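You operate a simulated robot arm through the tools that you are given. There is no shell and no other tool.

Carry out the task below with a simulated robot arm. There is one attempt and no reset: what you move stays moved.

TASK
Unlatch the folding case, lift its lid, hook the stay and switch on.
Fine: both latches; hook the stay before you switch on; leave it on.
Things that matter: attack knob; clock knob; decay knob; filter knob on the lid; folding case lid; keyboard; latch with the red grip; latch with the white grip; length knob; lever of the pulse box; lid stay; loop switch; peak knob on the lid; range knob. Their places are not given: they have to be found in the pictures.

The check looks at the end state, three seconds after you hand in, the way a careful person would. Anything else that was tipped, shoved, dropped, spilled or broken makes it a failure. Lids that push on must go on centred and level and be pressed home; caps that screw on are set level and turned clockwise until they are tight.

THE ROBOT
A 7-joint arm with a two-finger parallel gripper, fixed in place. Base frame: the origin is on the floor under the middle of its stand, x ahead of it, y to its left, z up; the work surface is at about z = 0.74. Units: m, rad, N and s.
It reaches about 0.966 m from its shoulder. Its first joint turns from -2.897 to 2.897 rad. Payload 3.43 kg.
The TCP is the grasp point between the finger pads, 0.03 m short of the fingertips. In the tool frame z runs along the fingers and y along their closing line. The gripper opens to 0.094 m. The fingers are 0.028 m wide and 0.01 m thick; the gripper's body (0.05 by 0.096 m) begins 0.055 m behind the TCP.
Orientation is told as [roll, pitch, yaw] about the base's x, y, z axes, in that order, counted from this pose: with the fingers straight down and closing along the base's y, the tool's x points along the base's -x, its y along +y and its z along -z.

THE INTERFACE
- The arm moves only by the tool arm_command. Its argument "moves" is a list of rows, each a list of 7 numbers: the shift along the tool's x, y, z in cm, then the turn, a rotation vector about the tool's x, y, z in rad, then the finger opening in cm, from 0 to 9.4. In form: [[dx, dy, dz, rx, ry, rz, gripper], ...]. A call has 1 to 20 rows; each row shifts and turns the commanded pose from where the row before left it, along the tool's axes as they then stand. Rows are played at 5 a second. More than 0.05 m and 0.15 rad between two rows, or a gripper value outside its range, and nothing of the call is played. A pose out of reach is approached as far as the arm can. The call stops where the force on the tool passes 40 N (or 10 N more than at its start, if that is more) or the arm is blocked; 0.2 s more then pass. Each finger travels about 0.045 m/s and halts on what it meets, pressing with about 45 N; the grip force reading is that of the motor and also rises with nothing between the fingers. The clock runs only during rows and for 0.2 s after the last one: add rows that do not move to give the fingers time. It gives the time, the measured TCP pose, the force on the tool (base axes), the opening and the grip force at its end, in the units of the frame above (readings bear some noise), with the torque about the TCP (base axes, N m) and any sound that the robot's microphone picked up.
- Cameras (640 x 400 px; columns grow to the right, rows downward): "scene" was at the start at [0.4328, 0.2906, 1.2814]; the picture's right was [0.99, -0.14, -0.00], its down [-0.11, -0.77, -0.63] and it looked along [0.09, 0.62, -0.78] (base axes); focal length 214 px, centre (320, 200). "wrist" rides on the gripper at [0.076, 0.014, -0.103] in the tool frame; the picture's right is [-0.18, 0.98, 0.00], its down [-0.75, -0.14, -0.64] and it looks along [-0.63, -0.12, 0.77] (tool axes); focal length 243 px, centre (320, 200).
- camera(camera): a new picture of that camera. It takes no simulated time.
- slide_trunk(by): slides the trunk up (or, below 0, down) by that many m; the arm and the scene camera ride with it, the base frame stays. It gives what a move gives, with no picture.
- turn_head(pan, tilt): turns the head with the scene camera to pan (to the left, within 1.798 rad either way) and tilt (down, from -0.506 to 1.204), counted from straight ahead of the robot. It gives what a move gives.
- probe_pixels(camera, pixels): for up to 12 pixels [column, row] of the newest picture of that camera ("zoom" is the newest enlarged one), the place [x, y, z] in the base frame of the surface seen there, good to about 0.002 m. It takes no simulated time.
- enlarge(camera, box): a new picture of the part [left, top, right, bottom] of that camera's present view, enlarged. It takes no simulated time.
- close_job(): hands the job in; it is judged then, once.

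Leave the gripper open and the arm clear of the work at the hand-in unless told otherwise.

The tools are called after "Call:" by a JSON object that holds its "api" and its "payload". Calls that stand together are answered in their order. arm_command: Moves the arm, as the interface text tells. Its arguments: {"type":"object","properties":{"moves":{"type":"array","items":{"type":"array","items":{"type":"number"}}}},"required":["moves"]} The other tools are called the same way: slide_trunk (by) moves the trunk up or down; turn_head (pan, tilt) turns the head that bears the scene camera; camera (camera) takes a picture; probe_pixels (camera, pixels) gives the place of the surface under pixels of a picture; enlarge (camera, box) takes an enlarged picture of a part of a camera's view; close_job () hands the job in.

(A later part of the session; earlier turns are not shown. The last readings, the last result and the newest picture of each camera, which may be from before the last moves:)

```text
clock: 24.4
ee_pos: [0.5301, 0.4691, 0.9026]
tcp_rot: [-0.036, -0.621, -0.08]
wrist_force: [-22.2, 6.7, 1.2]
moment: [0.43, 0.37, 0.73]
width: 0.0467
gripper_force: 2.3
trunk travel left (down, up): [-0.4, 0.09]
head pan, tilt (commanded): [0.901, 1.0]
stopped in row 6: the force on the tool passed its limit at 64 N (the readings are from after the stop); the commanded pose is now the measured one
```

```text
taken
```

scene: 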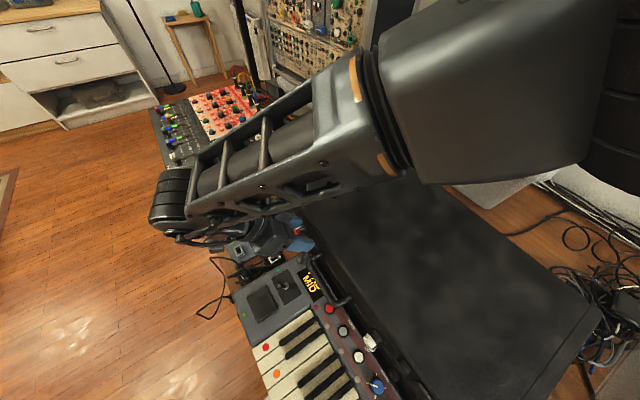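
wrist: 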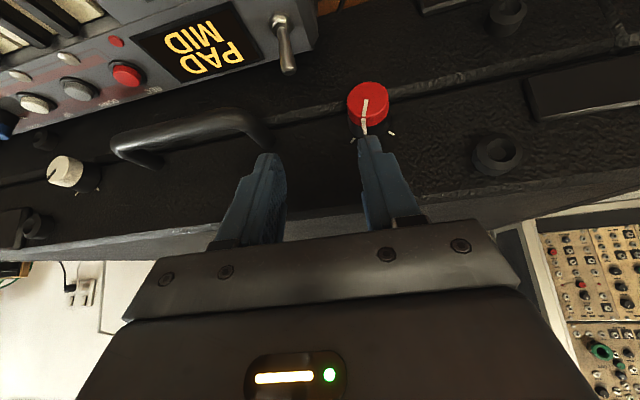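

The arm did not retreat in x — it is saturating joint limits in this folded posture (that also explains the force spikes), and the fingertips touch the lid face. I'll relieve it: pitch back (+ry) and rise, then lower the trunk so a forward-pointing hand is natural.

Call:
{"api": "arm_command", "payload": {"moves": [[-0.6, 0, -0.8, 0, 0.08, 0, 4.4], [-2.0, -0.1, -2.6, 0, 0.1, 0, 4.4], [-2.0, -0.1, -3.0, 0, 0.1, 0, 4.4], [-1.5, -0.1, -3.5, 0, 0.1, 0, 4.4], [-1.0, 0, -3.5, 0, 0.1, 0, 4.4], [0, 0, 0, 0, 0, 0, 4.4], [0, 0, 0, 0, 0, 0, 4.4]]}}

Call:
{"api": "camera", "payload": {"camera": "wrist"}}

Call:
{"api": "camera", "payload": {"camera": "scene"}}

```text
clock: 26.0
ee_pos: [0.5414, 0.4704, 1.0556]
tcp_rot: [-0.031, -0.148, -0.097]
wrist_force: [0.4, 0.2, -0.2]
moment: [-0.02, -0.02, 0.0]
width: 0.0437
gripper_force: 0.0
trunk travel left (down, up): [-0.4, 0.09]
head pan, tilt (commanded): [0.901, 1.0]
```

```text
taken
```

wrist: 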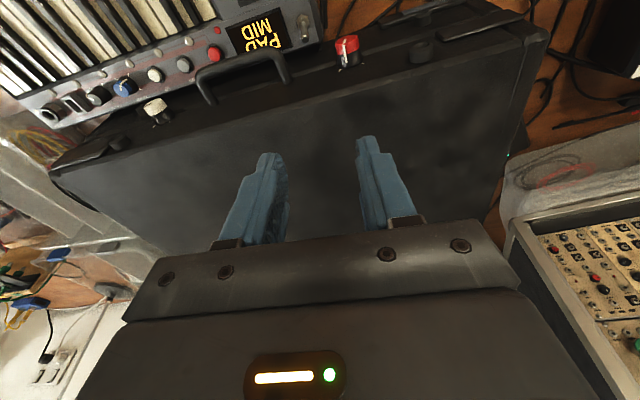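

```text
taken
```

scene: 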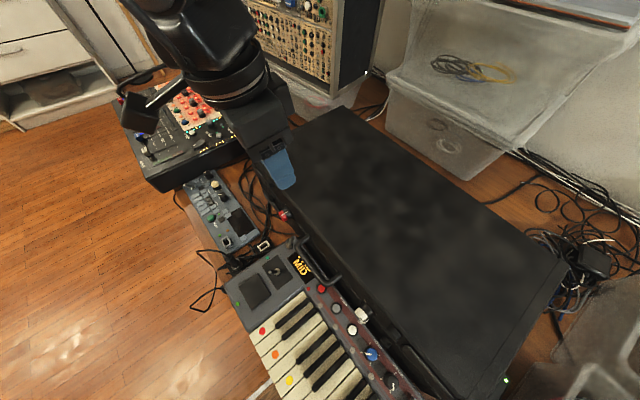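

Free again at [0.541,0.470,1.056]. I'll raise the hand by 25 cm and back 8 cm so the trunk can be lowered safely.

Call:
{"api": "arm_command", "payload": {"moves": [[0.7, 0, -4.32, 0, 0, 0, 4.4], [0.7, 0, -4.32, 0, 0, 0, 4.4], [0.7, 0, -4.32, 0, 0, 0, 4.4], [0.7, 0, -4.32, 0, 0, 0, 4.4], [0.7, 0, -4.32, 0, 0, 0, 4.4], [0.7, 0, -4.32, 0, 0, 0, 4.4], [0, 0, 0, 0, 0, 0, 4.4]]}}

```text
clock: 27.6
ee_pos: [0.4654, 0.4867, 1.3067]
tcp_rot: [-0.033, -0.149, -0.096]
wrist_force: [0.2, -0.8, 0.1]
moment: [0.0, -0.04, 0.0]
width: 0.0442
gripper_force: 0.0
trunk travel left (down, up): [-0.4, 0.09]
head pan, tilt (commanded): [0.901, 1.0]
```

At z=1.307. Lower the trunk by 0.25 m.

Call:
{"api": "slide_trunk", "payload": {"by": -0.25}}

Call:
{"api": "camera", "payload": {"camera": "scene"}}

Call:
{"api": "camera", "payload": {"camera": "wrist"}}

```text
clock: 30.2
ee_pos: [0.4649, 0.4875, 1.0562]
tcp_rot: [-0.032, -0.148, -0.095]
wrist_force: [-0.2, 0.1, 0.3]
moment: [0.01, -0.01, -0.03]
width: 0.0438
gripper_force: 0.1
trunk travel left (down, up): [-0.15, 0.34]
head pan, tilt (commanded): [0.901, 1.0]
```

```text
taken
```

scene: 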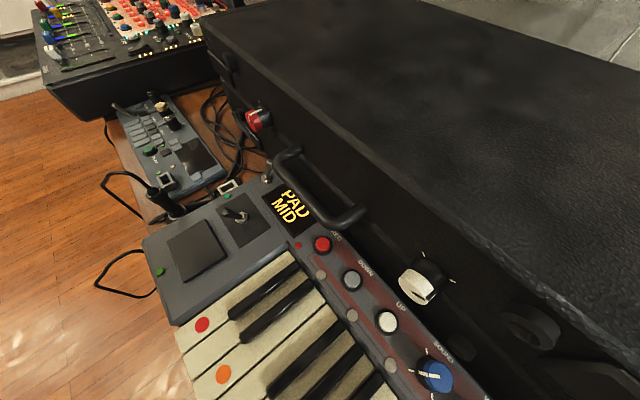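

```text
taken
```

wrist: 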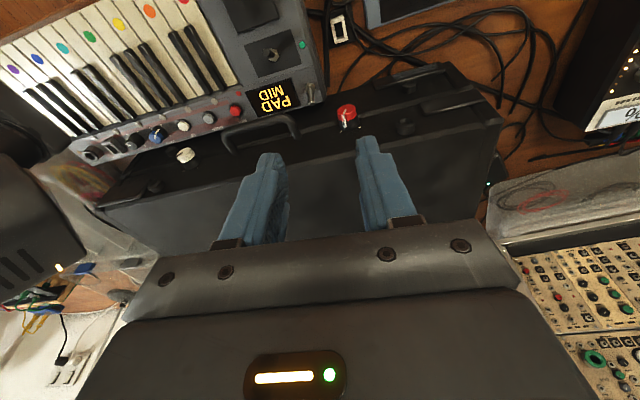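

Now the scene camera has a good view of both latches (red (258,118), white (420,283)). Test the reach: pitch the fingers forward in free space by 0.84 rad (7 × −0.12) and correct the small yaw.

Call:
{"api": "arm_command", "payload": {"moves": [[0, 0, 0, 0, -0.12, 0, 4.4], [0, 0, 0, 0, -0.12, 0, 4.4], [0, 0, 0, 0, -0.12, 0, 4.4], [0, 0, 0, 0, -0.12, 0, 4.4], [0, 0, 0, 0, -0.12, 0, 4.4], [0, 0, 0, 0, -0.12, 0, 4.4], [0, 0, 0, 0, -0.12, 0, 4.4], [0, 0, 0, 0, 0, 0, 4.4]]}}

Call:
{"api": "enlarge", "payload": {"camera": "scene", "box": [228, 95, 292, 135]}}

Call:
{"api": "enlarge", "payload": {"camera": "scene", "box": [380, 250, 460, 300]}}

```text
clock: 32.0
ee_pos: [0.4791, 0.4981, 1.0087]
tcp_rot: [-0.105, -0.949, -0.014]
wrist_force: [-0.4, 0.2, 0.4]
moment: [-0.02, -0.03, 0.06]
width: 0.0441
gripper_force: 0.0
out of reach, approached as far as the arm can: row 6, 7
trunk travel left (down, up): [-0.15, 0.34]
head pan, tilt (commanded): [0.901, 1.0]
```

```text
10.00 times, centred on (260, 115) of scene
```

zoom: 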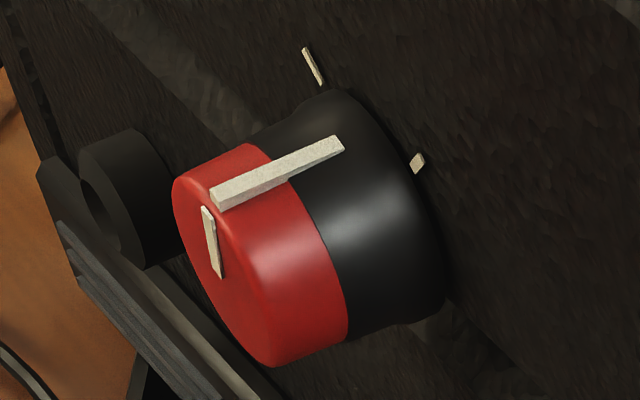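

```text
8.00 times, centred on (420, 275) of scene
```

zoom: 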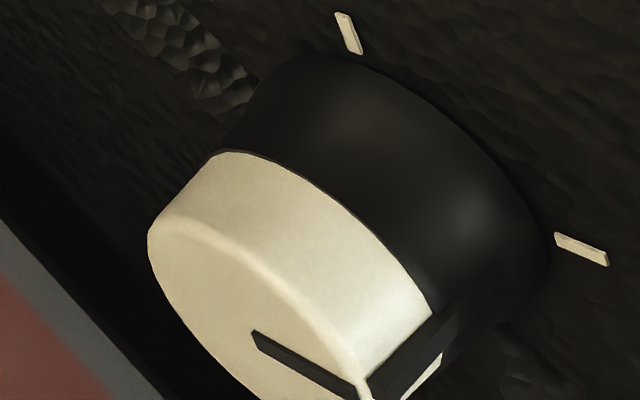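

The arm reached about 0.95 rad pitch (last rows out of reach here). I move straight down 12 cm to the pre-grasp for the red knob and look at the measured pose.

Call:
{"api": "arm_command", "payload": {"moves": [[3.25, 0.07, 2.33, 0, 0, 0, 4.4], [3.25, 0.07, 2.33, 0, 0, 0, 4.4], [3.25, 0.07, 2.33, 0, 0, 0, 4.4], [0, 0, 0, 0, 0, 0, 4.4], [0, 0, 0, 0, 0, 0, 4.4]]}}

Call:
{"api": "camera", "payload": {"camera": "wrist"}}

Call:
{"api": "camera", "payload": {"camera": "scene"}}

```text
clock: 33.2
ee_pos: [0.4835, 0.4974, 0.912]
tcp_rot: [-0.043, -0.993, -0.064]
wrist_force: [0.2, 0.0, 0.1]
moment: [-0.01, 0.02, 0.0]
width: 0.0441
gripper_force: 0.0
trunk travel left (down, up): [-0.15, 0.34]
head pan, tilt (commanded): [0.901, 1.0]
```

```text
taken
```

wrist: 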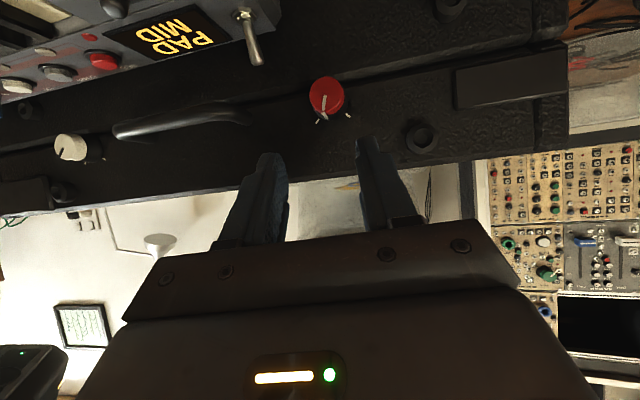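

```text
taken
```

scene: 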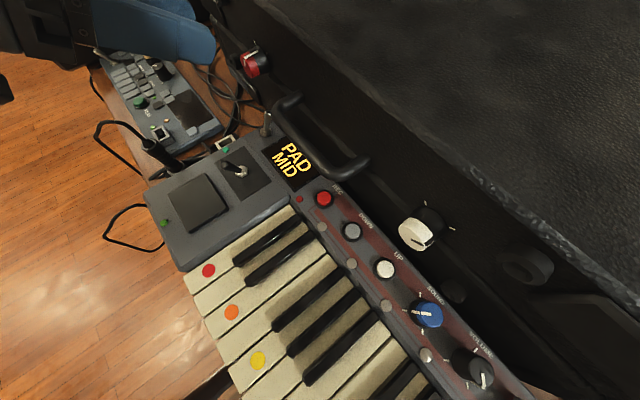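

Measured pose is [0.4835,0.497,0.912] — not exactly what I asked. A null move shows whether it is still settling.

Call:
{"api": "arm_command", "payload": {"moves": [[0, 0, 0, 0, 0, 0, 4.4], [0, 0, 0, 0, 0, 0, 4.4], [0, 0, 0, 0, 0, 0, 4.4]]}}

```text
clock: 34.0
ee_pos: [0.4829, 0.4986, 0.9126]
tcp_rot: [-0.044, -0.99, -0.061]
wrist_force: [0.3, 0.7, 0.2]
moment: [0.02, 0.01, -0.03]
width: 0.044
gripper_force: 0.0
trunk travel left (down, up): [-0.15, 0.34]
head pan, tilt (commanded): [0.901, 1.0]
```

Settled there. I correct the small yaw, add a +0.15 rad lean and go to 3 cm before the grasp point.

Call:
{"api": "arm_command", "payload": {"moves": [[0, 0, 0, -0.092, -0.003, -0.06, 4.0], [0, 0, 0, -0.07, 0, 0.107, 4.0], [1.4, -0.26, 1.93, 0, 0, 0, 4.0], [1.4, -0.26, 1.93, 0, 0, 0, 4.0], [0, 0, 0, 0, 0, 0, 4.0], [0, 0, 0, 0, 0, 0, 4.0]]}}

Call:
{"api": "camera", "payload": {"camera": "wrist"}}

```text
clock: 35.4
ee_pos: [0.5015, 0.5007, 0.8798]
tcp_rot: [0.227, -0.995, -0.174]
wrist_force: [-0.6, -0.8, -0.5]
moment: [-0.03, -0.02, -0.01]
width: 0.0402
gripper_force: 0.0
trunk travel left (down, up): [-0.15, 0.34]
head pan, tilt (commanded): [0.901, 1.0]
```

```text
taken
```

wrist: 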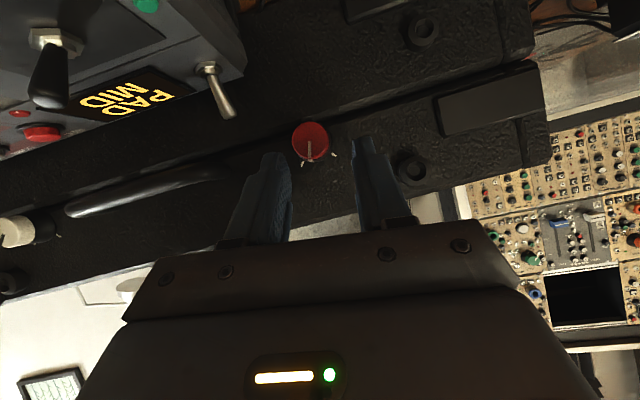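

Knob appears at (310,142), 5 mm to the left of the finger axis and 4.5 cm ahead of the TCP. I correct laterally and advance 2 cm.

Call:
{"api": "arm_command", "payload": {"moves": [[1.1, -0.55, 0.5, 0, 0, 0, 4.0], [0, 0, 1.5, 0, 0, 0, 4.0], [0, 0, 0, 0, 0, 0, 4.0], [0, 0, 0, 0, 0, 0, 4.0]]}}

Call:
{"api": "enlarge", "payload": {"camera": "wrist", "box": [220, 80, 412, 200]}}

```text
clock: 36.6
ee_pos: [0.5137, 0.5054, 0.8789]
tcp_rot: [0.283, -1.016, -0.218]
wrist_force: [-0.4, 0.1, -1.0]
moment: [0.0, -0.01, 0.01]
width: 0.0399
gripper_force: 0.1
trunk travel left (down, up): [-0.15, 0.34]
head pan, tilt (commanded): [0.901, 1.0]
stopped in row 4: the arm was blocked; the commanded pose is now the measured one
```

```text
3.33 times, centred on (316, 140) of wrist
```

zoom: 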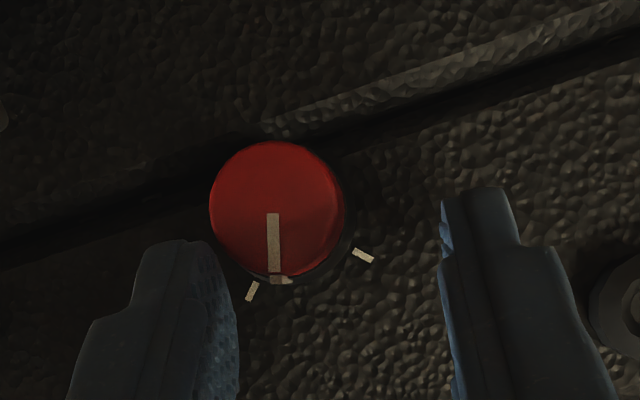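

The arm is blocked by joint limits with the hand this far forward (knob at (275,210) in zoom, left finger about to bump the knob if it went on). A near-vertical hand is more comfortable for this arm: I'll back off 5 cm, rise, and pitch back to about 0.25 rad from vertical, then turn the knob in two short grips.

Call:
{"api": "arm_command", "payload": {"moves": [[0, 0, -2.5, 0, 0, 0, 4.0], [-1, 0, -2.5, 0, 0, 0, 4.0], [-2, 0, -2, 0, 0.1, 0, 4.0], [-1, 0, -2, 0, 0.13, 0, 4.0], [0, 0, -1, 0, 0.13, 0, 4.0], [0, 0, 0, 0, 0.13, 0, 4.0], [0, 0, 0, 0, 0.13, 0, 4.0], [0, 0, 0, 0, 0.13, 0, 4.0], [0, 0, 0, 0, 0, 0, 4.0], [0, 0, 0, 0, 0, 0, 4.0]]}}

Call:
{"api": "camera", "payload": {"camera": "wrist"}}

Call:
{"api": "camera", "payload": {"camera": "scene"}}

```text
clock: 38.8
ee_pos: [0.4516, 0.4903, 0.9599]
tcp_rot: [0.146, -0.27, -0.017]
wrist_force: [0.4, 0.5, -0.2]
moment: [-0.04, -0.05, -0.01]
width: 0.04
gripper_force: 0.0
trunk travel left (down, up): [-0.15, 0.34]
head pan, tilt (commanded): [0.901, 1.0]
```

```text
taken
```

wrist: 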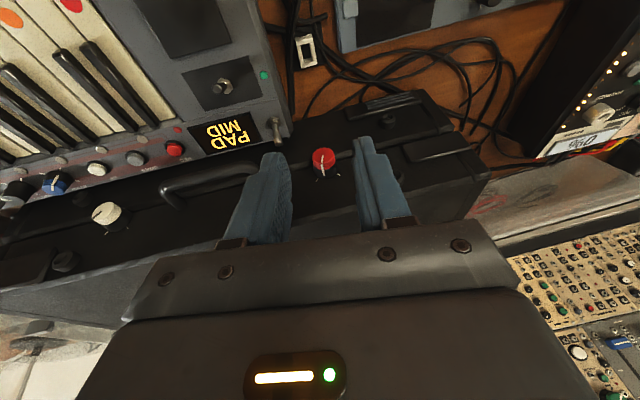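

```text
taken
```

scene: 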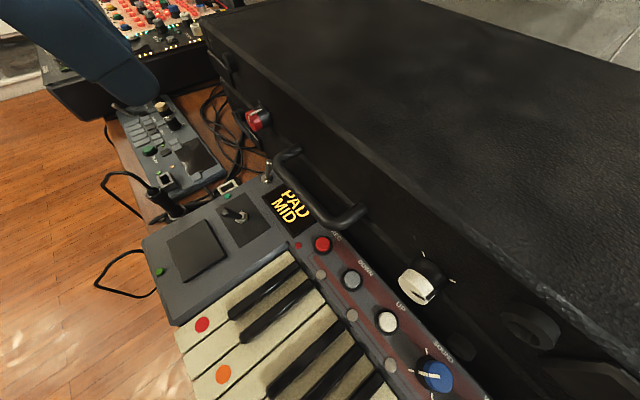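

Pose is comfortable now (pitch −0.27). The knob is at (322,160). I lean to +0.45 rad and go to a pre-grasp 5 cm short of the knob.

Call:
{"api": "arm_command", "payload": {"moves": [[0, 0, 0, -0.0995, 0, 0.028, 4.4], [0, 0, 0, -0.0995, 0, 0.028, 4.4], [0, 0, 0, -0.0995, 0, 0.028, 4.4], [-1.83, -1.28, 1.97, 0, 0, 0, 4.4], [-1.83, -1.28, 1.97, 0, 0, 0, 4.4], [-1.83, -1.28, 1.97, 0, 0, 0, 4.4], [0, 0, 0, 0, 0, 0, 4.4], [0, 0, 0, 0, 0, 0, 4.4]]}}

Call:
{"api": "camera", "payload": {"camera": "wrist"}}

```text
clock: 40.6
ee_pos: [0.5218, 0.4748, 0.9063]
tcp_rot: [0.467, -0.246, -0.1]
wrist_force: [-0.2, 0.2, 0.0]
moment: [0.0, 0.03, 0.0]
width: 0.0442
gripper_force: 0.1
trunk travel left (down, up): [-0.15, 0.34]
head pan, tilt (commanded): [0.901, 1.0]
```

```text
taken
```

wrist: 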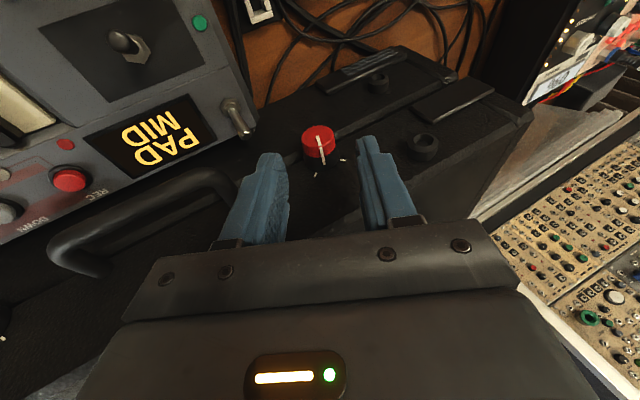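

Very accurate now. Advance 4.9 cm along the fingers to the knob.

Call:
{"api": "arm_command", "payload": {"moves": [[0, 0, 1.7, 0, 0, 0, 4.0], [0, 0, 1.6, 0, 0, 0, 4.0], [0, 0, 1.6, 0, 0, 0, 4.0], [0, 0, 0, 0, 0, 0, 4.0], [0, 0, 0, 0, 0, 0, 4.0]]}}

Call:
{"api": "enlarge", "payload": {"camera": "wrist", "box": [220, 100, 412, 220]}}

```text
clock: 41.8
ee_pos: [0.5332, 0.4961, 0.8624]
tcp_rot: [0.466, -0.244, -0.099]
wrist_force: [0.9, 0.1, 0.3]
moment: [0.0, 0.0, 0.02]
width: 0.0401
gripper_force: 0.0
trunk travel left (down, up): [-0.15, 0.34]
head pan, tilt (commanded): [0.901, 1.0]
```

```text
3.33 times, centred on (316, 160) of wrist
```

zoom: 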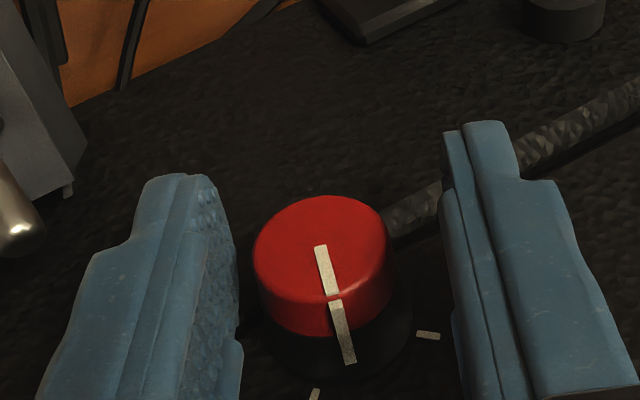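

Knob is between the pads. Close, then rotate −0.05 rad per row with the TCP orbiting (0.6 mm per row along tool y).

Call:
{"api": "arm_command", "payload": {"moves": [[0, 0, 0, 0, 0, 0, 2.0], [0, 0, 0, 0, 0, 0, 2.0], [0, 0, 0, 0, 0, 0, 2.0], [0, 0.06, 0, 0.0482, 0, -0.0135, 2.0], [0, 0.06, 0, 0.0482, 0, -0.0135, 2.0], [0, 0.06, 0, 0.0482, 0, -0.0135, 2.0], [0, 0.06, 0, 0.0482, 0, -0.0135, 2.0], [0, 0, 0, 0, 0, 0, 2.0]]}}

```text
clock: 43.6
ee_pos: [0.534, 0.4975, 0.8648]
tcp_rot: [0.262, -0.265, -0.048]
wrist_force: [3.2, -14.2, -5.7]
moment: [-0.2, 0.11, -0.21]
width: 0.028
gripper_force: 6.9
trunk travel left (down, up): [-0.15, 0.34]
head pan, tilt (commanded): [0.901, 1.0]
```

Smooth so far (−0.2 rad, 15 N). Continue the rotation.

Call:
{"api": "arm_command", "payload": {"moves": [[0, 0.06, 0, 0.0482, 0, -0.0135, 1.8], [0, 0.06, 0, 0.0482, 0, -0.0135, 1.8], [0, 0.06, 0, 0.0482, 0, -0.0135, 1.8], [0, 0.06, 0, 0.0482, 0, -0.0135, 1.8], [0, 0.06, 0, 0.0482, 0, -0.0135, 1.8], [0, 0.06, 0, 0.0482, 0, -0.0135, 1.8], [0, 0, 0, 0, 0, 0, 1.8]]}}

Call:
{"api": "enlarge", "payload": {"camera": "wrist", "box": [220, 100, 412, 220]}}

```text
clock: 45.2
ee_pos: [0.5319, 0.5006, 0.8647]
tcp_rot: [-0.054, -0.272, 0.036]
wrist_force: [-3.0, -15.0, -1.0]
moment: [-0.23, 0.11, -0.34]
width: 0.0264
gripper_force: 7.4
trunk travel left (down, up): [-0.15, 0.34]
head pan, tilt (commanded): [0.901, 1.0]
```

```text
3.33 times, centred on (316, 160) of wrist
```

zoom: 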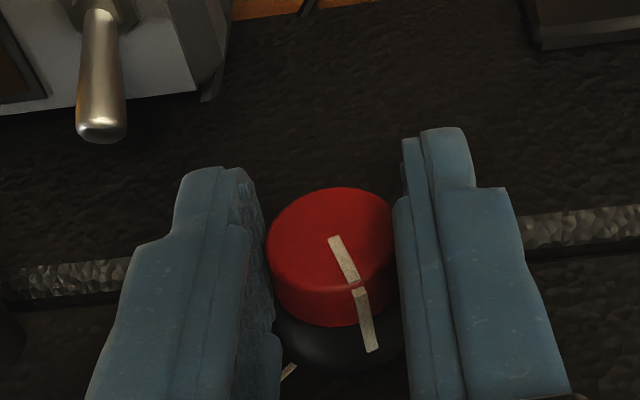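

The pointer moves with the hand; force 15 N, steady. Continue to a lean of about −0.5 rad.

Call:
{"api": "arm_command", "payload": {"moves": [[0, 0.06, 0, 0.0482, 0, -0.0135, 1.8], [0, 0.06, 0, 0.0482, 0, -0.0135, 1.8], [0, 0.06, 0, 0.0482, 0, -0.0135, 1.8], [0, 0.06, 0, 0.0482, 0, -0.0135, 1.8], [0, 0.06, 0, 0.0482, 0, -0.0135, 1.8], [0, 0.06, 0, 0.0482, 0, -0.0135, 1.8], [0, 0.06, 0, 0.0482, 0, -0.0135, 1.8], [0, 0.06, 0, 0.0482, 0, -0.0135, 1.8], [0, 0.06, 0, 0.0482, 0, -0.0135, 1.8], [0, 0, 0, 0, 0, 0, 1.8]]}}

Call:
{"api": "enlarge", "payload": {"camera": "wrist", "box": [220, 100, 412, 220]}}

Call:
{"api": "enlarge", "payload": {"camera": "scene", "box": [220, 80, 300, 130]}}

```text
clock: 47.0
ee_pos: [0.541, 0.5055, 0.8681]
tcp_rot: [-0.421, -0.241, 0.116]
wrist_force: [-20.1, 19.8, -11.6]
moment: [0.55, 0.77, 0.06]
width: 0.0265
gripper_force: 6.7
trunk travel left (down, up): [-0.15, 0.34]
head pan, tilt (commanded): [0.901, 1.0]
stopped in row 8: the force on the tool passed its limit at 50 N (the readings are from after the stop); the commanded pose is now the measured one
```

```text
3.33 times, centred on (316, 160) of wrist
```

zoom: 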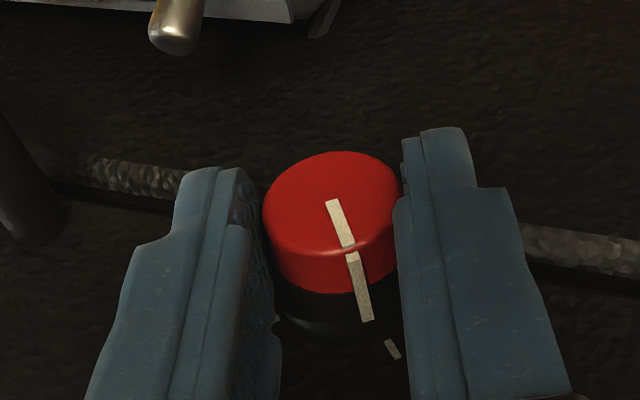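

```text
8.00 times, centred on (260, 105) of scene
```

zoom: 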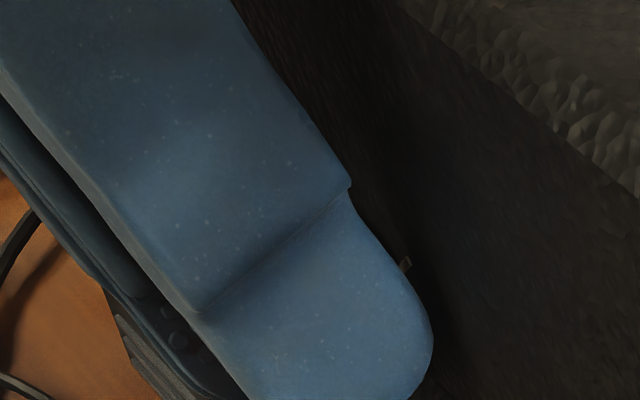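

The pointer is nearly at the second tick (tick at (392,348), pointer end (367,318)). Force limit reached, x crept to 0.541 (touching the face). Open and back off along the fingers to inspect.

Call:
{"api": "arm_command", "payload": {"moves": [[0, 0, 0, 0, 0, 0, 4.2], [0, 0, 0, 0, 0, 0, 4.2], [0.3, 0, -1.0, 0, 0, 0, 4.2], [0.3, 0, -2.0, 0, 0, 0, 4.2], [0, 0, -2.0, 0, 0, 0, 4.2], [0, 0, 0, 0, 0, 0, 4.2]]}}

Call:
{"api": "enlarge", "payload": {"camera": "wrist", "box": [252, 90, 412, 190]}}

Call:
{"api": "enlarge", "payload": {"camera": "scene", "box": [220, 80, 300, 130]}}

```text
clock: 47.9
ee_pos: [0.54, 0.502, 0.8745]
tcp_rot: [-0.441, -0.228, 0.105]
wrist_force: [-18.9, -1.0, -5.3]
moment: [-0.04, 0.75, 0.23]
width: 0.0432
gripper_force: 0.7
trunk travel left (down, up): [-0.15, 0.34]
head pan, tilt (commanded): [0.901, 1.0]
stopped in row 4: the force on the tool passed its limit at 45 N (the readings are from after the stop); the commanded pose is now the measured one
```

```text
4.00 times, centred on (332, 140) of wrist
```

zoom: 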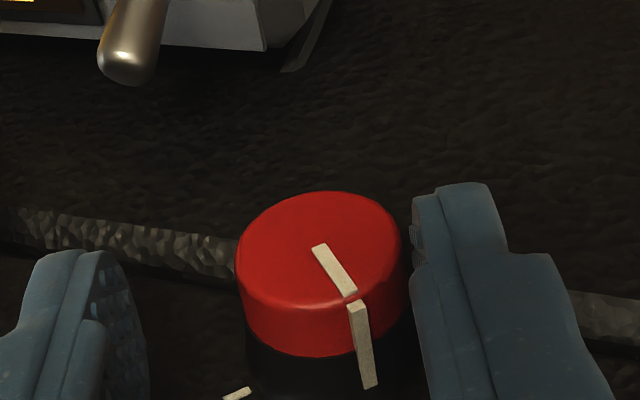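

```text
8.00 times, centred on (260, 105) of scene
```

zoom: 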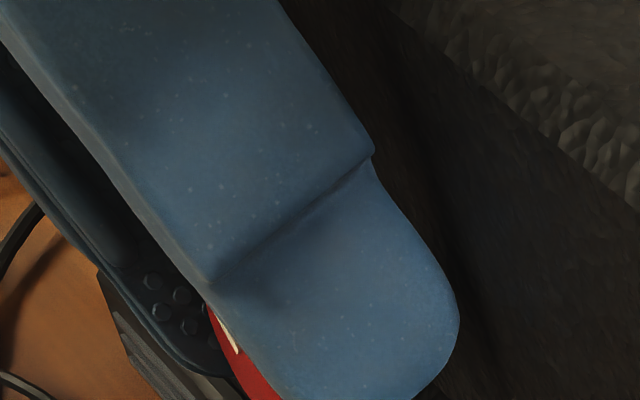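

Fingertips press the face (−19 N in x); leaning this far seems near a joint limit. With the fingers open I lean back by +0.2 rad about the knob axis while easing in −x.

Call:
{"api": "arm_command", "payload": {"moves": [[0.2, -0.03, -0.05, -0.0241, 0, 0.007, 4.4], [0.2, -0.06, -0.05, -0.0482, 0, 0.0135, 4.4], [0.15, -0.06, -0.04, -0.0482, 0, 0.0135, 4.4], [0.1, -0.06, -0.03, -0.0482, 0, 0.0135, 4.4], [0, -0.06, 0, -0.0482, 0, 0.0135, 4.4], [0, 0, 0, 0, 0, 0, 4.4]]}}

```text
clock: 49.3
ee_pos: [0.5336, 0.5001, 0.8745]
tcp_rot: [-0.21, -0.254, 0.046]
wrist_force: [-0.7, -0.1, -0.2]
moment: [0.0, 0.02, 0.03]
width: 0.0439
gripper_force: 0.0
trunk travel left (down, up): [-0.15, 0.34]
head pan, tilt (commanded): [0.901, 1.0]
```

Free again. Retreat 6 cm along the fingers and view the knob.

Call:
{"api": "arm_command", "payload": {"moves": [[0.2, 0, -2, 0, 0, 0, 4.4], [0.2, 0, -2, 0, 0, 0, 4.4], [0.2, 0, -2, 0, 0, 0, 4.4], [0, 0, 0, 0, 0, 0, 4.4]]}}

Call:
{"api": "enlarge", "payload": {"camera": "wrist", "box": [252, 90, 412, 190]}}

Call:
{"api": "enlarge", "payload": {"camera": "scene", "box": [220, 80, 300, 130]}}

```text
clock: 50.3
ee_pos: [0.5131, 0.5115, 0.9292]
tcp_rot: [-0.211, -0.253, 0.046]
wrist_force: [-0.7, 0.1, 0.0]
moment: [0.0, -0.03, -0.02]
width: 0.0439
gripper_force: 0.0
trunk travel left (down, up): [-0.15, 0.34]
head pan, tilt (commanded): [0.901, 1.0]
```

```text
4.00 times, centred on (332, 140) of wrist
```

zoom: 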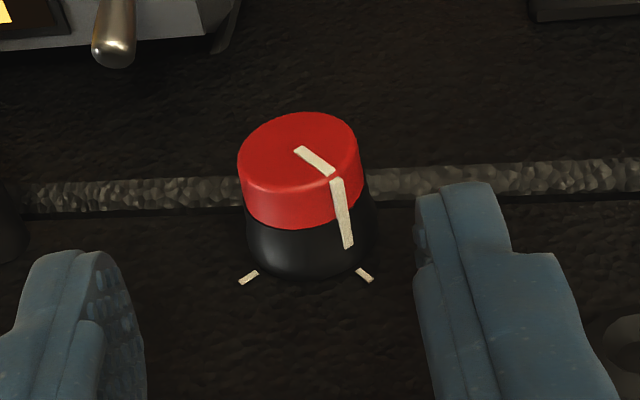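

```text
8.00 times, centred on (260, 105) of scene
```

zoom: 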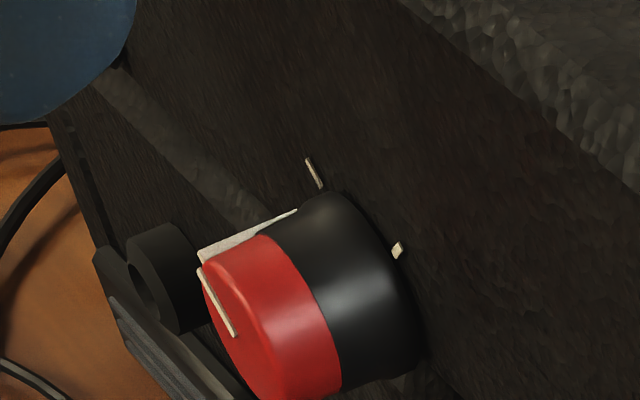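

The red pointer is now at about the second (+y) tick. I zoom more to judge the angle precisely.

Call:
{"api": "enlarge", "payload": {"camera": "wrist", "box": [300, 108, 364, 168]}}

Call:
{"api": "enlarge", "payload": {"camera": "scene", "box": [240, 95, 280, 120]}}

```text
6.67 times, centred on (332, 138) of wrist
```

zoom: 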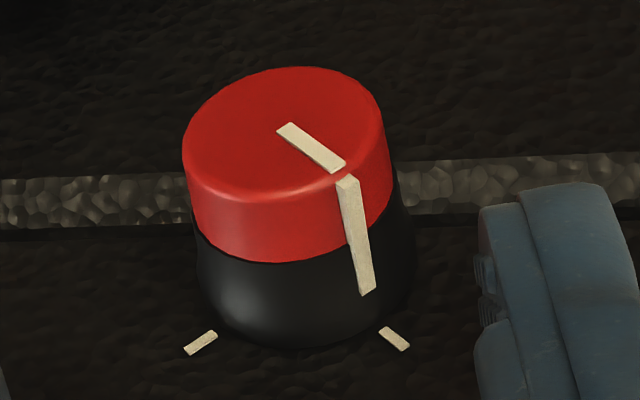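

```text
16.00 times, centred on (260, 108) of scene
```

zoom: 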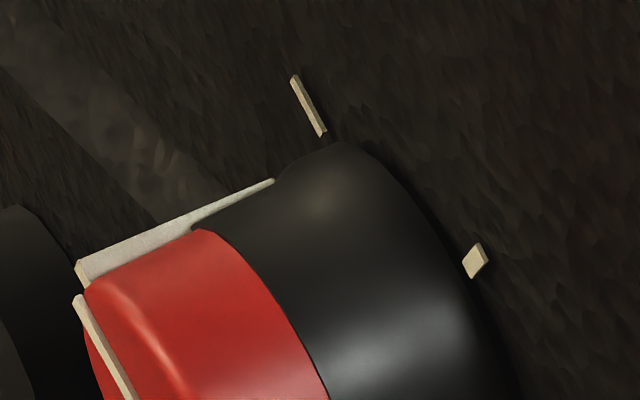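

Pointer and second tick are parallel in both views, so the red latch is at its open mark. Next the white latch. I probe the obstacles around it (black bumpers, panel knobs, white knob) from the scene picture.

Call:
{"api": "camera", "payload": {"camera": "scene"}}

Call:
{"api": "probe_pixels", "payload": {"camera": "scene", "pixels": [[520, 320], [540, 325], [460, 340], [415, 290], [425, 278], [435, 370], [385, 322], [350, 212], [600, 385], [500, 250], [440, 395], [455, 345]]}}

Call:
{"api": "enlarge", "payload": {"camera": "scene", "box": [340, 230, 580, 380]}}

```text
taken
```

scene: 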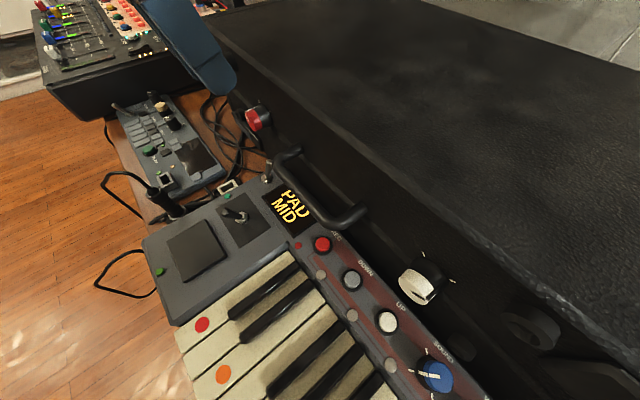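

```text
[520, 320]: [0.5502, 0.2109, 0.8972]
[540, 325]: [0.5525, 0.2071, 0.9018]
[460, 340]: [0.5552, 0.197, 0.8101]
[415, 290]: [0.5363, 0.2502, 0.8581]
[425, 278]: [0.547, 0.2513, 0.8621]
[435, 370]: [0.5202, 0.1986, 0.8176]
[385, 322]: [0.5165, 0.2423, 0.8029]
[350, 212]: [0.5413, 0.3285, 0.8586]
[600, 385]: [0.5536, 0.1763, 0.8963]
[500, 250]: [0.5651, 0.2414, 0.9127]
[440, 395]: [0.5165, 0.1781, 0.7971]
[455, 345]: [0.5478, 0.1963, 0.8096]
```

```text
2.67 times, centred on (460, 305) of scene
```

zoom: 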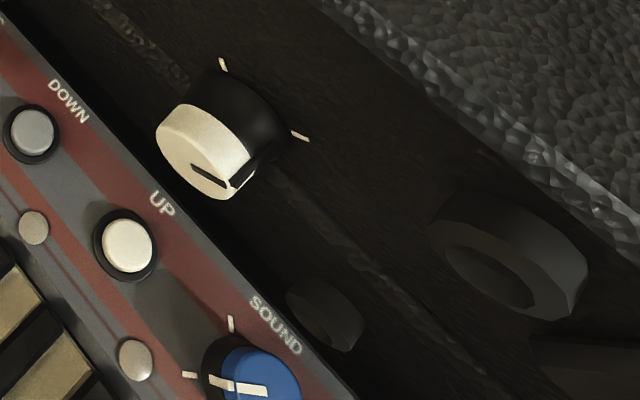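

Bumper on the lid near the white latch is at [0.55,0.207,0.90]; blue panel knob top z≈0.818 at y≈0.199. Now travel: up 5 cm, 25 cm to −y, lean to about +0.45 and pitch slightly more.

Call:
{"api": "arm_command", "payload": {"moves": [[-1.25, -1.0, -4.7, 0, 0, 0, 4.2], [0.22, -4.08, 0.82, 0, 0, 0, 4.2], [0.22, -4.08, 0.82, 0, 0, 0, 4.2], [0.22, -4.08, 0.82, 0, 0, 0, 4.2], [0.22, -4.08, 0.82, 0, 0, 0, 4.2], [0.22, -4.08, 0.82, 0, 0, 0, 4.2], [0.22, -4.08, 0.82, 0, 0, 0, 4.2], [0, 0, 0, -0.126, 0, 0.033, 4.2], [0, 0, 0, -0.126, 0, 0.033, 4.2], [0, 0, 0, -0.126, 0, 0.033, 4.2], [0, 0, 0, -0.126, 0, 0.033, 4.2], [0, 0, 0, -0.126, 0, 0.033, 4.2], [0, 0, 0, 0, -0.05, 0, 4.2], [0, 0, 0, 0, 0, 0, 4.2]]}}

Call:
{"api": "camera", "payload": {"camera": "wrist"}}

```text
clock: 51.6
ee_pos: [0.513, 0.3291, 0.9795]
tcp_rot: [-0.178, -0.256, 0.029]
wrist_force: [6.2, 18.2, -1.7]
moment: [-1.12, 0.31, -0.59]
width: 0.0417
gripper_force: 0.0
trunk travel left (down, up): [-0.15, 0.34]
head pan, tilt (commanded): [0.901, 1.0]
stopped in row 6: the force on the tool passed its limit at 151 N (the readings are from after the stop); the commanded pose is now the measured one
```

```text
taken
```

wrist: 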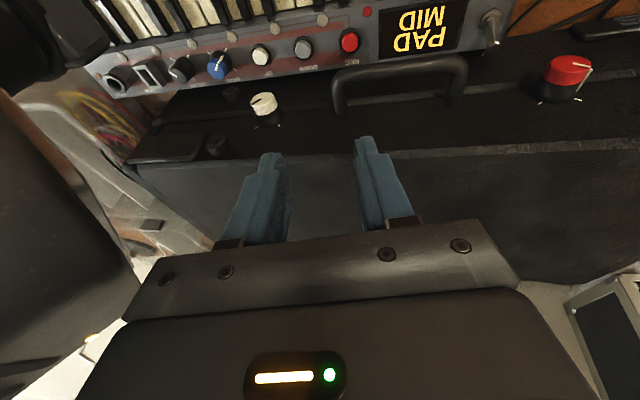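

Unexpected contact: the arm bumped something on its −y side (151 N peak) at [0.513,0.329,0.98]. The dark shape at the left of the wrist picture may be the robot's own head. I'll probe it before moving.

Call:
{"api": "probe_pixels", "payload": {"camera": "wrist", "pixels": [[40, 250], [100, 280], [20, 50], [80, 50], [60, 180], [120, 300], [30, 380], [10, 150], [20, 200], [130, 240]]}}

Call:
{"api": "camera", "payload": {"camera": "scene"}}

```text
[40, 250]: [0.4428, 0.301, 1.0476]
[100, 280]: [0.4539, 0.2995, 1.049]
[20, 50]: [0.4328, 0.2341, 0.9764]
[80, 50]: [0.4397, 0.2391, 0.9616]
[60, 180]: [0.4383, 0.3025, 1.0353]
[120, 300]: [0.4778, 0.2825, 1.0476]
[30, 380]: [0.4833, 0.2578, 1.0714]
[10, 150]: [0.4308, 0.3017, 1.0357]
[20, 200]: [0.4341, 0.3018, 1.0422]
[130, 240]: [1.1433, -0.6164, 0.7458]
```

```text
taken
```

scene: 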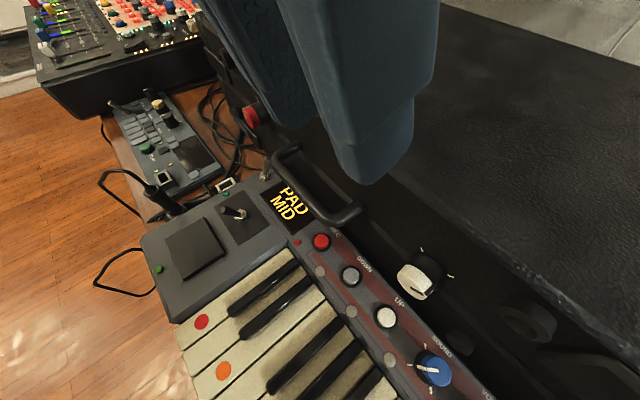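

The obstacle (x 0.43–0.48, y 0.24–0.30, z 0.96–1.07) is the robot's own head with the scene camera, which came down with the trunk. I move 5 cm back to +y to clear it and then look around with the head.

Call:
{"api": "arm_command", "payload": {"moves": [[-0.13, 2.45, -0.5, 0, 0, 0, 4.2], [-0.13, 2.45, -0.5, 0, 0, 0, 4.2], [0, 0, 0, 0, 0, 0, 4.2]]}}

Call:
{"api": "turn_head", "payload": {"pan": -1.79, "tilt": 0.3}}

Call:
{"api": "camera", "payload": {"camera": "scene"}}

Call:
{"api": "camera", "payload": {"camera": "wrist"}}

```text
clock: 52.5
ee_pos: [0.5131, 0.3786, 0.9813]
tcp_rot: [-0.182, -0.255, 0.028]
wrist_force: [-0.2, 0.1, -0.4]
moment: [0.0, -0.01, 0.0]
width: 0.042
gripper_force: 0.1
trunk travel left (down, up): [-0.15, 0.34]
head pan, tilt (commanded): [0.901, 1.0]
```

```text
clock: 54.8
ee_pos: [0.5121, 0.3778, 0.9827]
tcp_rot: [-0.183, -0.255, 0.027]
wrist_force: [-0.3, -1.1, -0.1]
moment: [-0.01, 0.01, 0.01]
width: 0.0419
gripper_force: 0.0
trunk travel left (down, up): [-0.15, 0.34]
head pan, tilt (commanded): [-1.791, 0.3]
```

```text
taken
```

scene: 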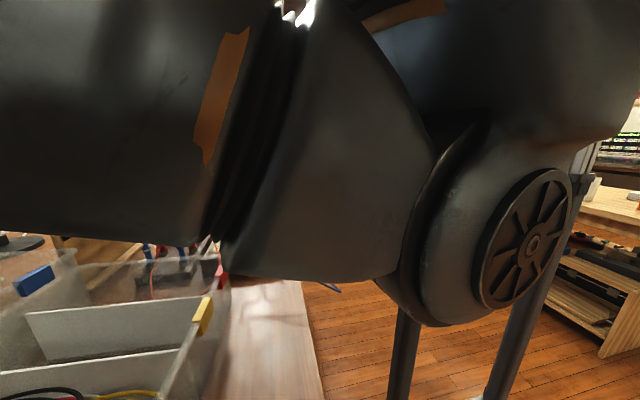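

```text
taken
```

wrist: 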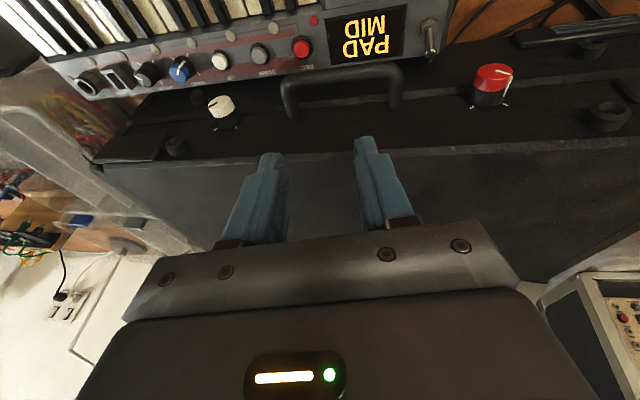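

From the head looking right I see the arm's shoulder (disk at (535,235)) and upper arm passing close by. I'll probe their positions to understand the arm geometry.

Call:
{"api": "probe_pixels", "payload": {"camera": "scene", "pixels": [[535, 235], [450, 230], [380, 200], [300, 150], [220, 100], [100, 120], [480, 60], [560, 60], [410, 350], [520, 350], [320, 260], [60, 220]]}}

Call:
{"api": "turn_head", "payload": {"pan": -1.0, "tilt": 0.0}}

Call:
{"api": "camera", "payload": {"camera": "scene"}}

```text
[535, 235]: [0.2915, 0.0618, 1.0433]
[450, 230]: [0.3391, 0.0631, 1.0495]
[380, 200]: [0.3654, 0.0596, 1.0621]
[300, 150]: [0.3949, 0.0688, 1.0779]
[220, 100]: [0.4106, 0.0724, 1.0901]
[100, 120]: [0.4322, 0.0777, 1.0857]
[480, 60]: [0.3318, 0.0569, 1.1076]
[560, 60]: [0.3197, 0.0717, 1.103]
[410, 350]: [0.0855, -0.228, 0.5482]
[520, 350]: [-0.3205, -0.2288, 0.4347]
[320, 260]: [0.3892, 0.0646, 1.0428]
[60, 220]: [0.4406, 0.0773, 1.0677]
```

```text
clock: 56.0
ee_pos: [0.5122, 0.3795, 0.9823]
tcp_rot: [-0.182, -0.257, 0.031]
wrist_force: [0.5, 0.3, -0.1]
moment: [0.0, 0.04, -0.01]
width: 0.0421
gripper_force: 0.0
trunk travel left (down, up): [-0.15, 0.34]
head pan, tilt (commanded): [-1.0, 0.0]
```

```text
taken
```

scene: 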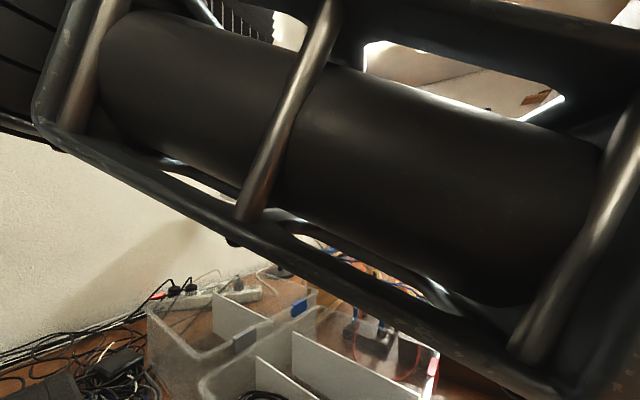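

Call:
{"api": "probe_pixels", "payload": {"camera": "scene", "pixels": [[75, 70], [160, 90], [330, 120], [450, 180], [580, 200], [600, 350], [20, 80], [270, 150], [60, 130], [620, 60], [430, 20]]}}

Call:
{"api": "turn_head", "payload": {"pan": 0.0, "tilt": 0.0}}

Call:
{"api": "camera", "payload": {"camera": "scene"}}

```text
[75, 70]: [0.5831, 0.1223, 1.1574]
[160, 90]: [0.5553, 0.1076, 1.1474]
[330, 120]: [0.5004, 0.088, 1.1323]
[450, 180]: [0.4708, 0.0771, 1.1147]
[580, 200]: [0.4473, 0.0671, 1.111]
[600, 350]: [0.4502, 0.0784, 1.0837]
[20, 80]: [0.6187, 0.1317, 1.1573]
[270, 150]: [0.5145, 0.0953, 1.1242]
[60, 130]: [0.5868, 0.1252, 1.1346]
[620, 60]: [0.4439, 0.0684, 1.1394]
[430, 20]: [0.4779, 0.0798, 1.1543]
```

```text
clock: 57.2
ee_pos: [0.5121, 0.38, 0.9827]
tcp_rot: [-0.183, -0.255, 0.028]
wrist_force: [-0.2, 1.1, -0.7]
moment: [0.01, 0.05, 0.01]
width: 0.042
gripper_force: 0.1
trunk travel left (down, up): [-0.15, 0.34]
head pan, tilt (commanded): [0.0, 0.0]
```

```text
taken
```

scene: 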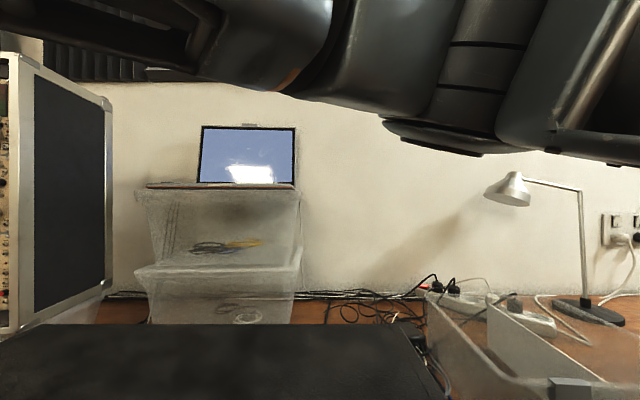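

The shoulder is at about [0.29, 0.0, 1.04] now, so the latches are very close in and the arm must fold; the higher trunk position suits near-vertical work better and also lifts the head out of the way. I raise the trunk by 0.30 m.

Call:
{"api": "slide_trunk", "payload": {"by": 0.3}}

Call:
{"api": "turn_head", "payload": {"pan": 0.9, "tilt": 1.1}}

Call:
{"api": "camera", "payload": {"camera": "scene"}}

Call:
{"api": "camera", "payload": {"camera": "wrist"}}

```text
clock: 60.2
ee_pos: [0.513, 0.3788, 1.2809]
tcp_rot: [-0.182, -0.255, 0.028]
wrist_force: [-0.5, 0.7, -0.1]
moment: [-0.01, 0.0, -0.03]
width: 0.0418
gripper_force: 0.1
trunk travel left (down, up): [-0.45, 0.04]
head pan, tilt (commanded): [0.0, 0.0]
```

```text
clock: 61.6
ee_pos: [0.5129, 0.3793, 1.2824]
tcp_rot: [-0.183, -0.254, 0.028]
wrist_force: [-0.2, -0.6, 0.2]
moment: [-0.05, 0.0, 0.03]
width: 0.0423
gripper_force: 0.2
trunk travel left (down, up): [-0.45, 0.04]
head pan, tilt (commanded): [0.901, 1.1]
```

```text
taken
```

scene: 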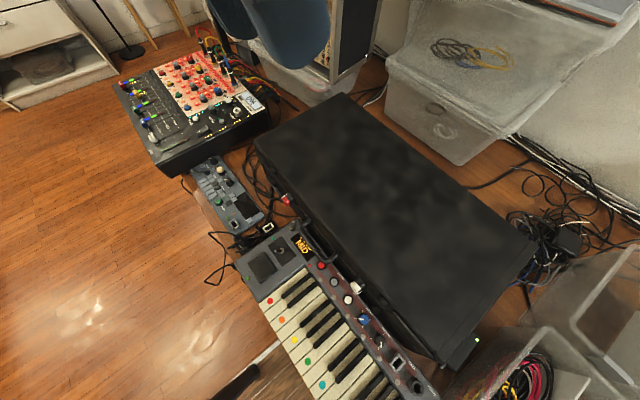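

```text
taken
```

wrist: 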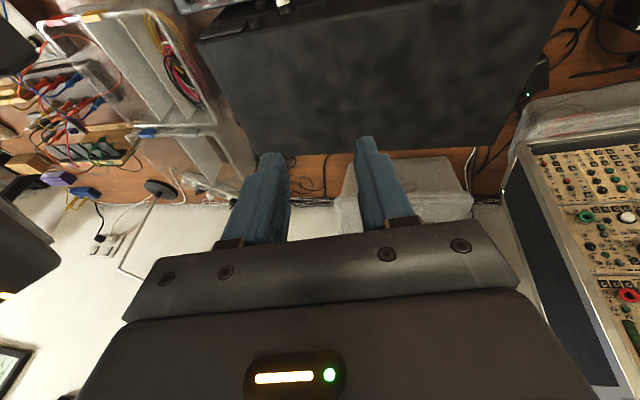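

Next: lean to +0.45 rad, then descend 32 cm at y≈0.38 (below head level), then check.

Call:
{"api": "arm_command", "payload": {"moves": [[0, 0, 0, -0.122, 0, 0.032, 4.2], [0, 0, 0, -0.122, 0, 0.032, 4.2], [0, 0, 0, -0.122, 0, 0.032, 4.2], [0, 0, 0, -0.122, 0, 0.032, 4.2], [0, 0, 0, -0.122, 0, 0.032, 4.2], [1.04, -1.99, 3.98, 0, 0, 0, 4.2], [1.04, -1.99, 3.98, 0, 0, 0, 4.2], [1.04, -1.99, 3.98, 0, 0, 0, 4.2], [1.04, -1.99, 3.98, 0, 0, 0, 4.2], [1.04, -1.99, 3.98, 0, 0, 0, 4.2], [1.04, -1.99, 3.98, 0, 0, 0, 4.2], [1.04, -1.99, 3.98, 0, 0, 0, 4.2], [0, 0, 0, 0, 0, 0, 4.2]]}}

Call:
{"api": "camera", "payload": {"camera": "wrist"}}

Call:
{"api": "camera", "payload": {"camera": "scene"}}

```text
clock: 64.4
ee_pos: [0.5139, 0.3801, 0.962]
tcp_rot: [0.468, -0.233, -0.13]
wrist_force: [-0.1, 0.7, -0.2]
moment: [0.02, -0.01, -0.01]
width: 0.042
gripper_force: 0.0
trunk travel left (down, up): [-0.45, 0.04]
head pan, tilt (commanded): [0.901, 1.1]
```

```text
taken
```

wrist: 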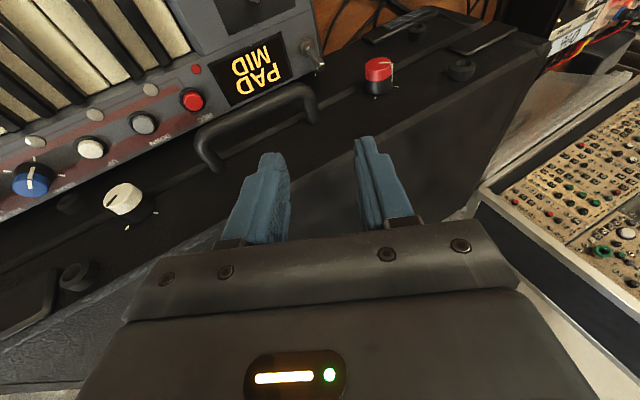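

```text
taken
```

scene: 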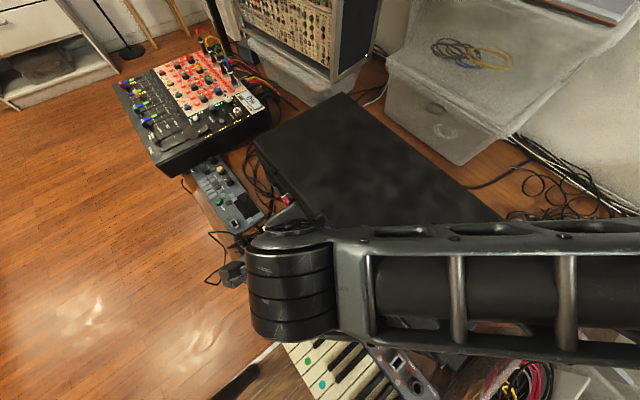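

Tracking is accurate. Move 16 cm to −y in two halves, watching for contact.

Call:
{"api": "arm_command", "payload": {"moves": [[-0.44, -3.6, -1.69, 0, 0, 0, 4.2], [-0.44, -3.6, -1.69, 0, 0, 0, 4.2], [-0.44, -3.6, -1.69, 0, 0, 0, 4.2], [-0.44, -3.6, -1.69, 0, 0, 0, 4.2], [0, 0, 0, 0, 0, 0, 4.2]]}}

Call:
{"api": "camera", "payload": {"camera": "wrist"}}

Call:
{"api": "camera", "payload": {"camera": "scene"}}

```text
clock: 65.6
ee_pos: [0.5202, 0.2294, 0.953]
tcp_rot: [0.468, -0.232, -0.131]
wrist_force: [-0.6, 0.7, 0.3]
moment: [-0.01, 0.02, -0.01]
width: 0.0421
gripper_force: 0.0
out of reach, approached as far as the arm can: row 4
trunk travel left (down, up): [-0.45, 0.04]
head pan, tilt (commanded): [0.901, 1.1]
```

```text
taken
```

wrist: 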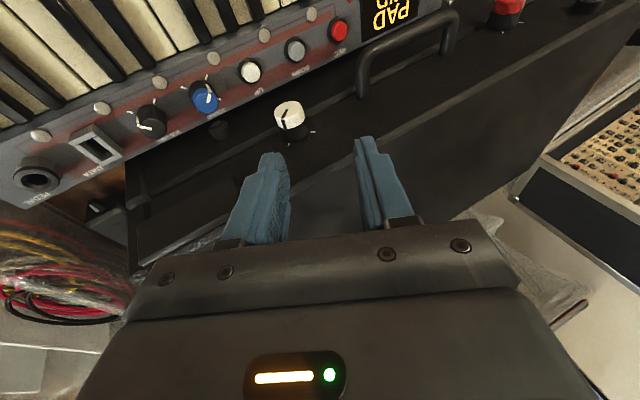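

```text
taken
```

scene: 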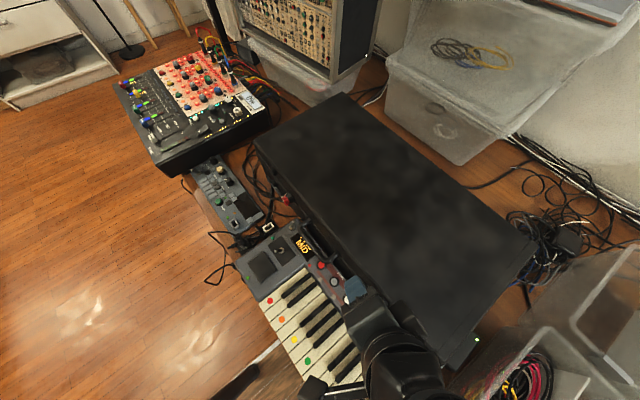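

Row 4 was out of reach — with this lean the wrist gets too near the shoulder. I reduce the lean to about +0.25 and go to the pre-grasp 5 cm from the white knob (at (290,117) in the wrist view).

Call:
{"api": "arm_command", "payload": {"moves": [[0, 0, 0, 0.0968, 0, -0.0252, 4.2], [0, 0, 0, 0.0968, 0, -0.0252, 4.2], [0.55, -0.28, 2.1, 0, 0, 0, 4.2], [0.54, -0.28, 2.1, 0, 0, 0, 4.2], [0, 0, 0, 0, 0, 0, 4.2], [0, 0, 0, 0, 0, 0, 4.2]]}}

Call:
{"api": "camera", "payload": {"camera": "wrist"}}

```text
clock: 67.0
ee_pos: [0.5207, 0.234, 0.9085]
tcp_rot: [0.261, -0.25, -0.084]
wrist_force: [0.2, -0.2, 0.1]
moment: [-0.02, 0.01, 0.0]
width: 0.0421
gripper_force: 0.1
trunk travel left (down, up): [-0.45, 0.04]
head pan, tilt (commanded): [0.901, 1.1]
```

```text
taken
```

wrist: 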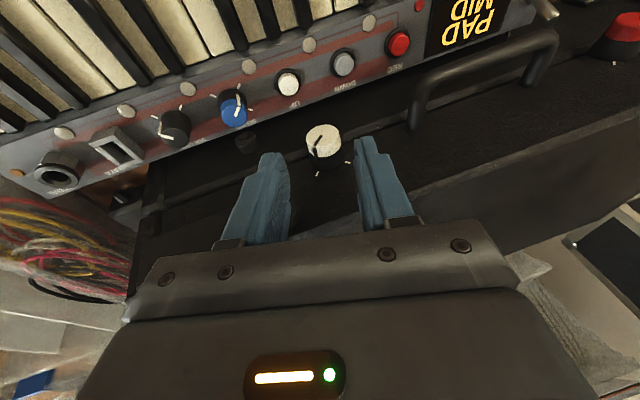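

Accurate. Advance 4.9 cm onto the white knob.

Call:
{"api": "arm_command", "payload": {"moves": [[0, 0.05, 1.7, 0, 0, 0, 4.0], [0, 0.05, 1.6, 0, 0, 0, 4.0], [0, 0, 1.6, 0, 0, 0, 4.0], [0, 0, 0, 0, 0, 0, 4.0], [0, 0, 0, 0, 0, 0, 4.0]]}}

Call:
{"api": "enlarge", "payload": {"camera": "wrist", "box": [220, 100, 412, 220]}}

```text
clock: 68.2
ee_pos: [0.5331, 0.2469, 0.8617]
tcp_rot: [0.262, -0.253, -0.084]
wrist_force: [0.0, 0.2, 0.4]
moment: [0.02, 0.01, -0.04]
width: 0.0398
gripper_force: 0.0
trunk travel left (down, up): [-0.45, 0.04]
head pan, tilt (commanded): [0.901, 1.1]
```

```text
3.33 times, centred on (316, 160) of wrist
```

zoom: 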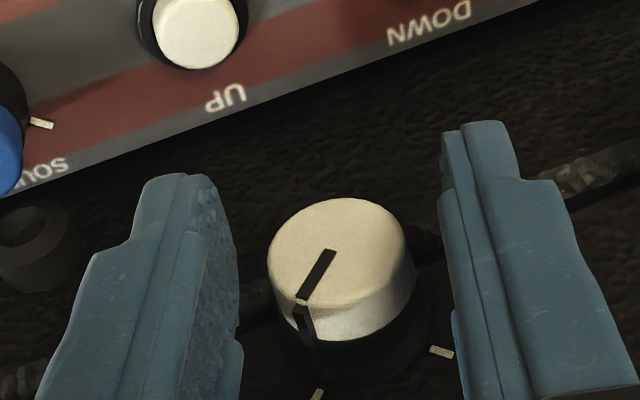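

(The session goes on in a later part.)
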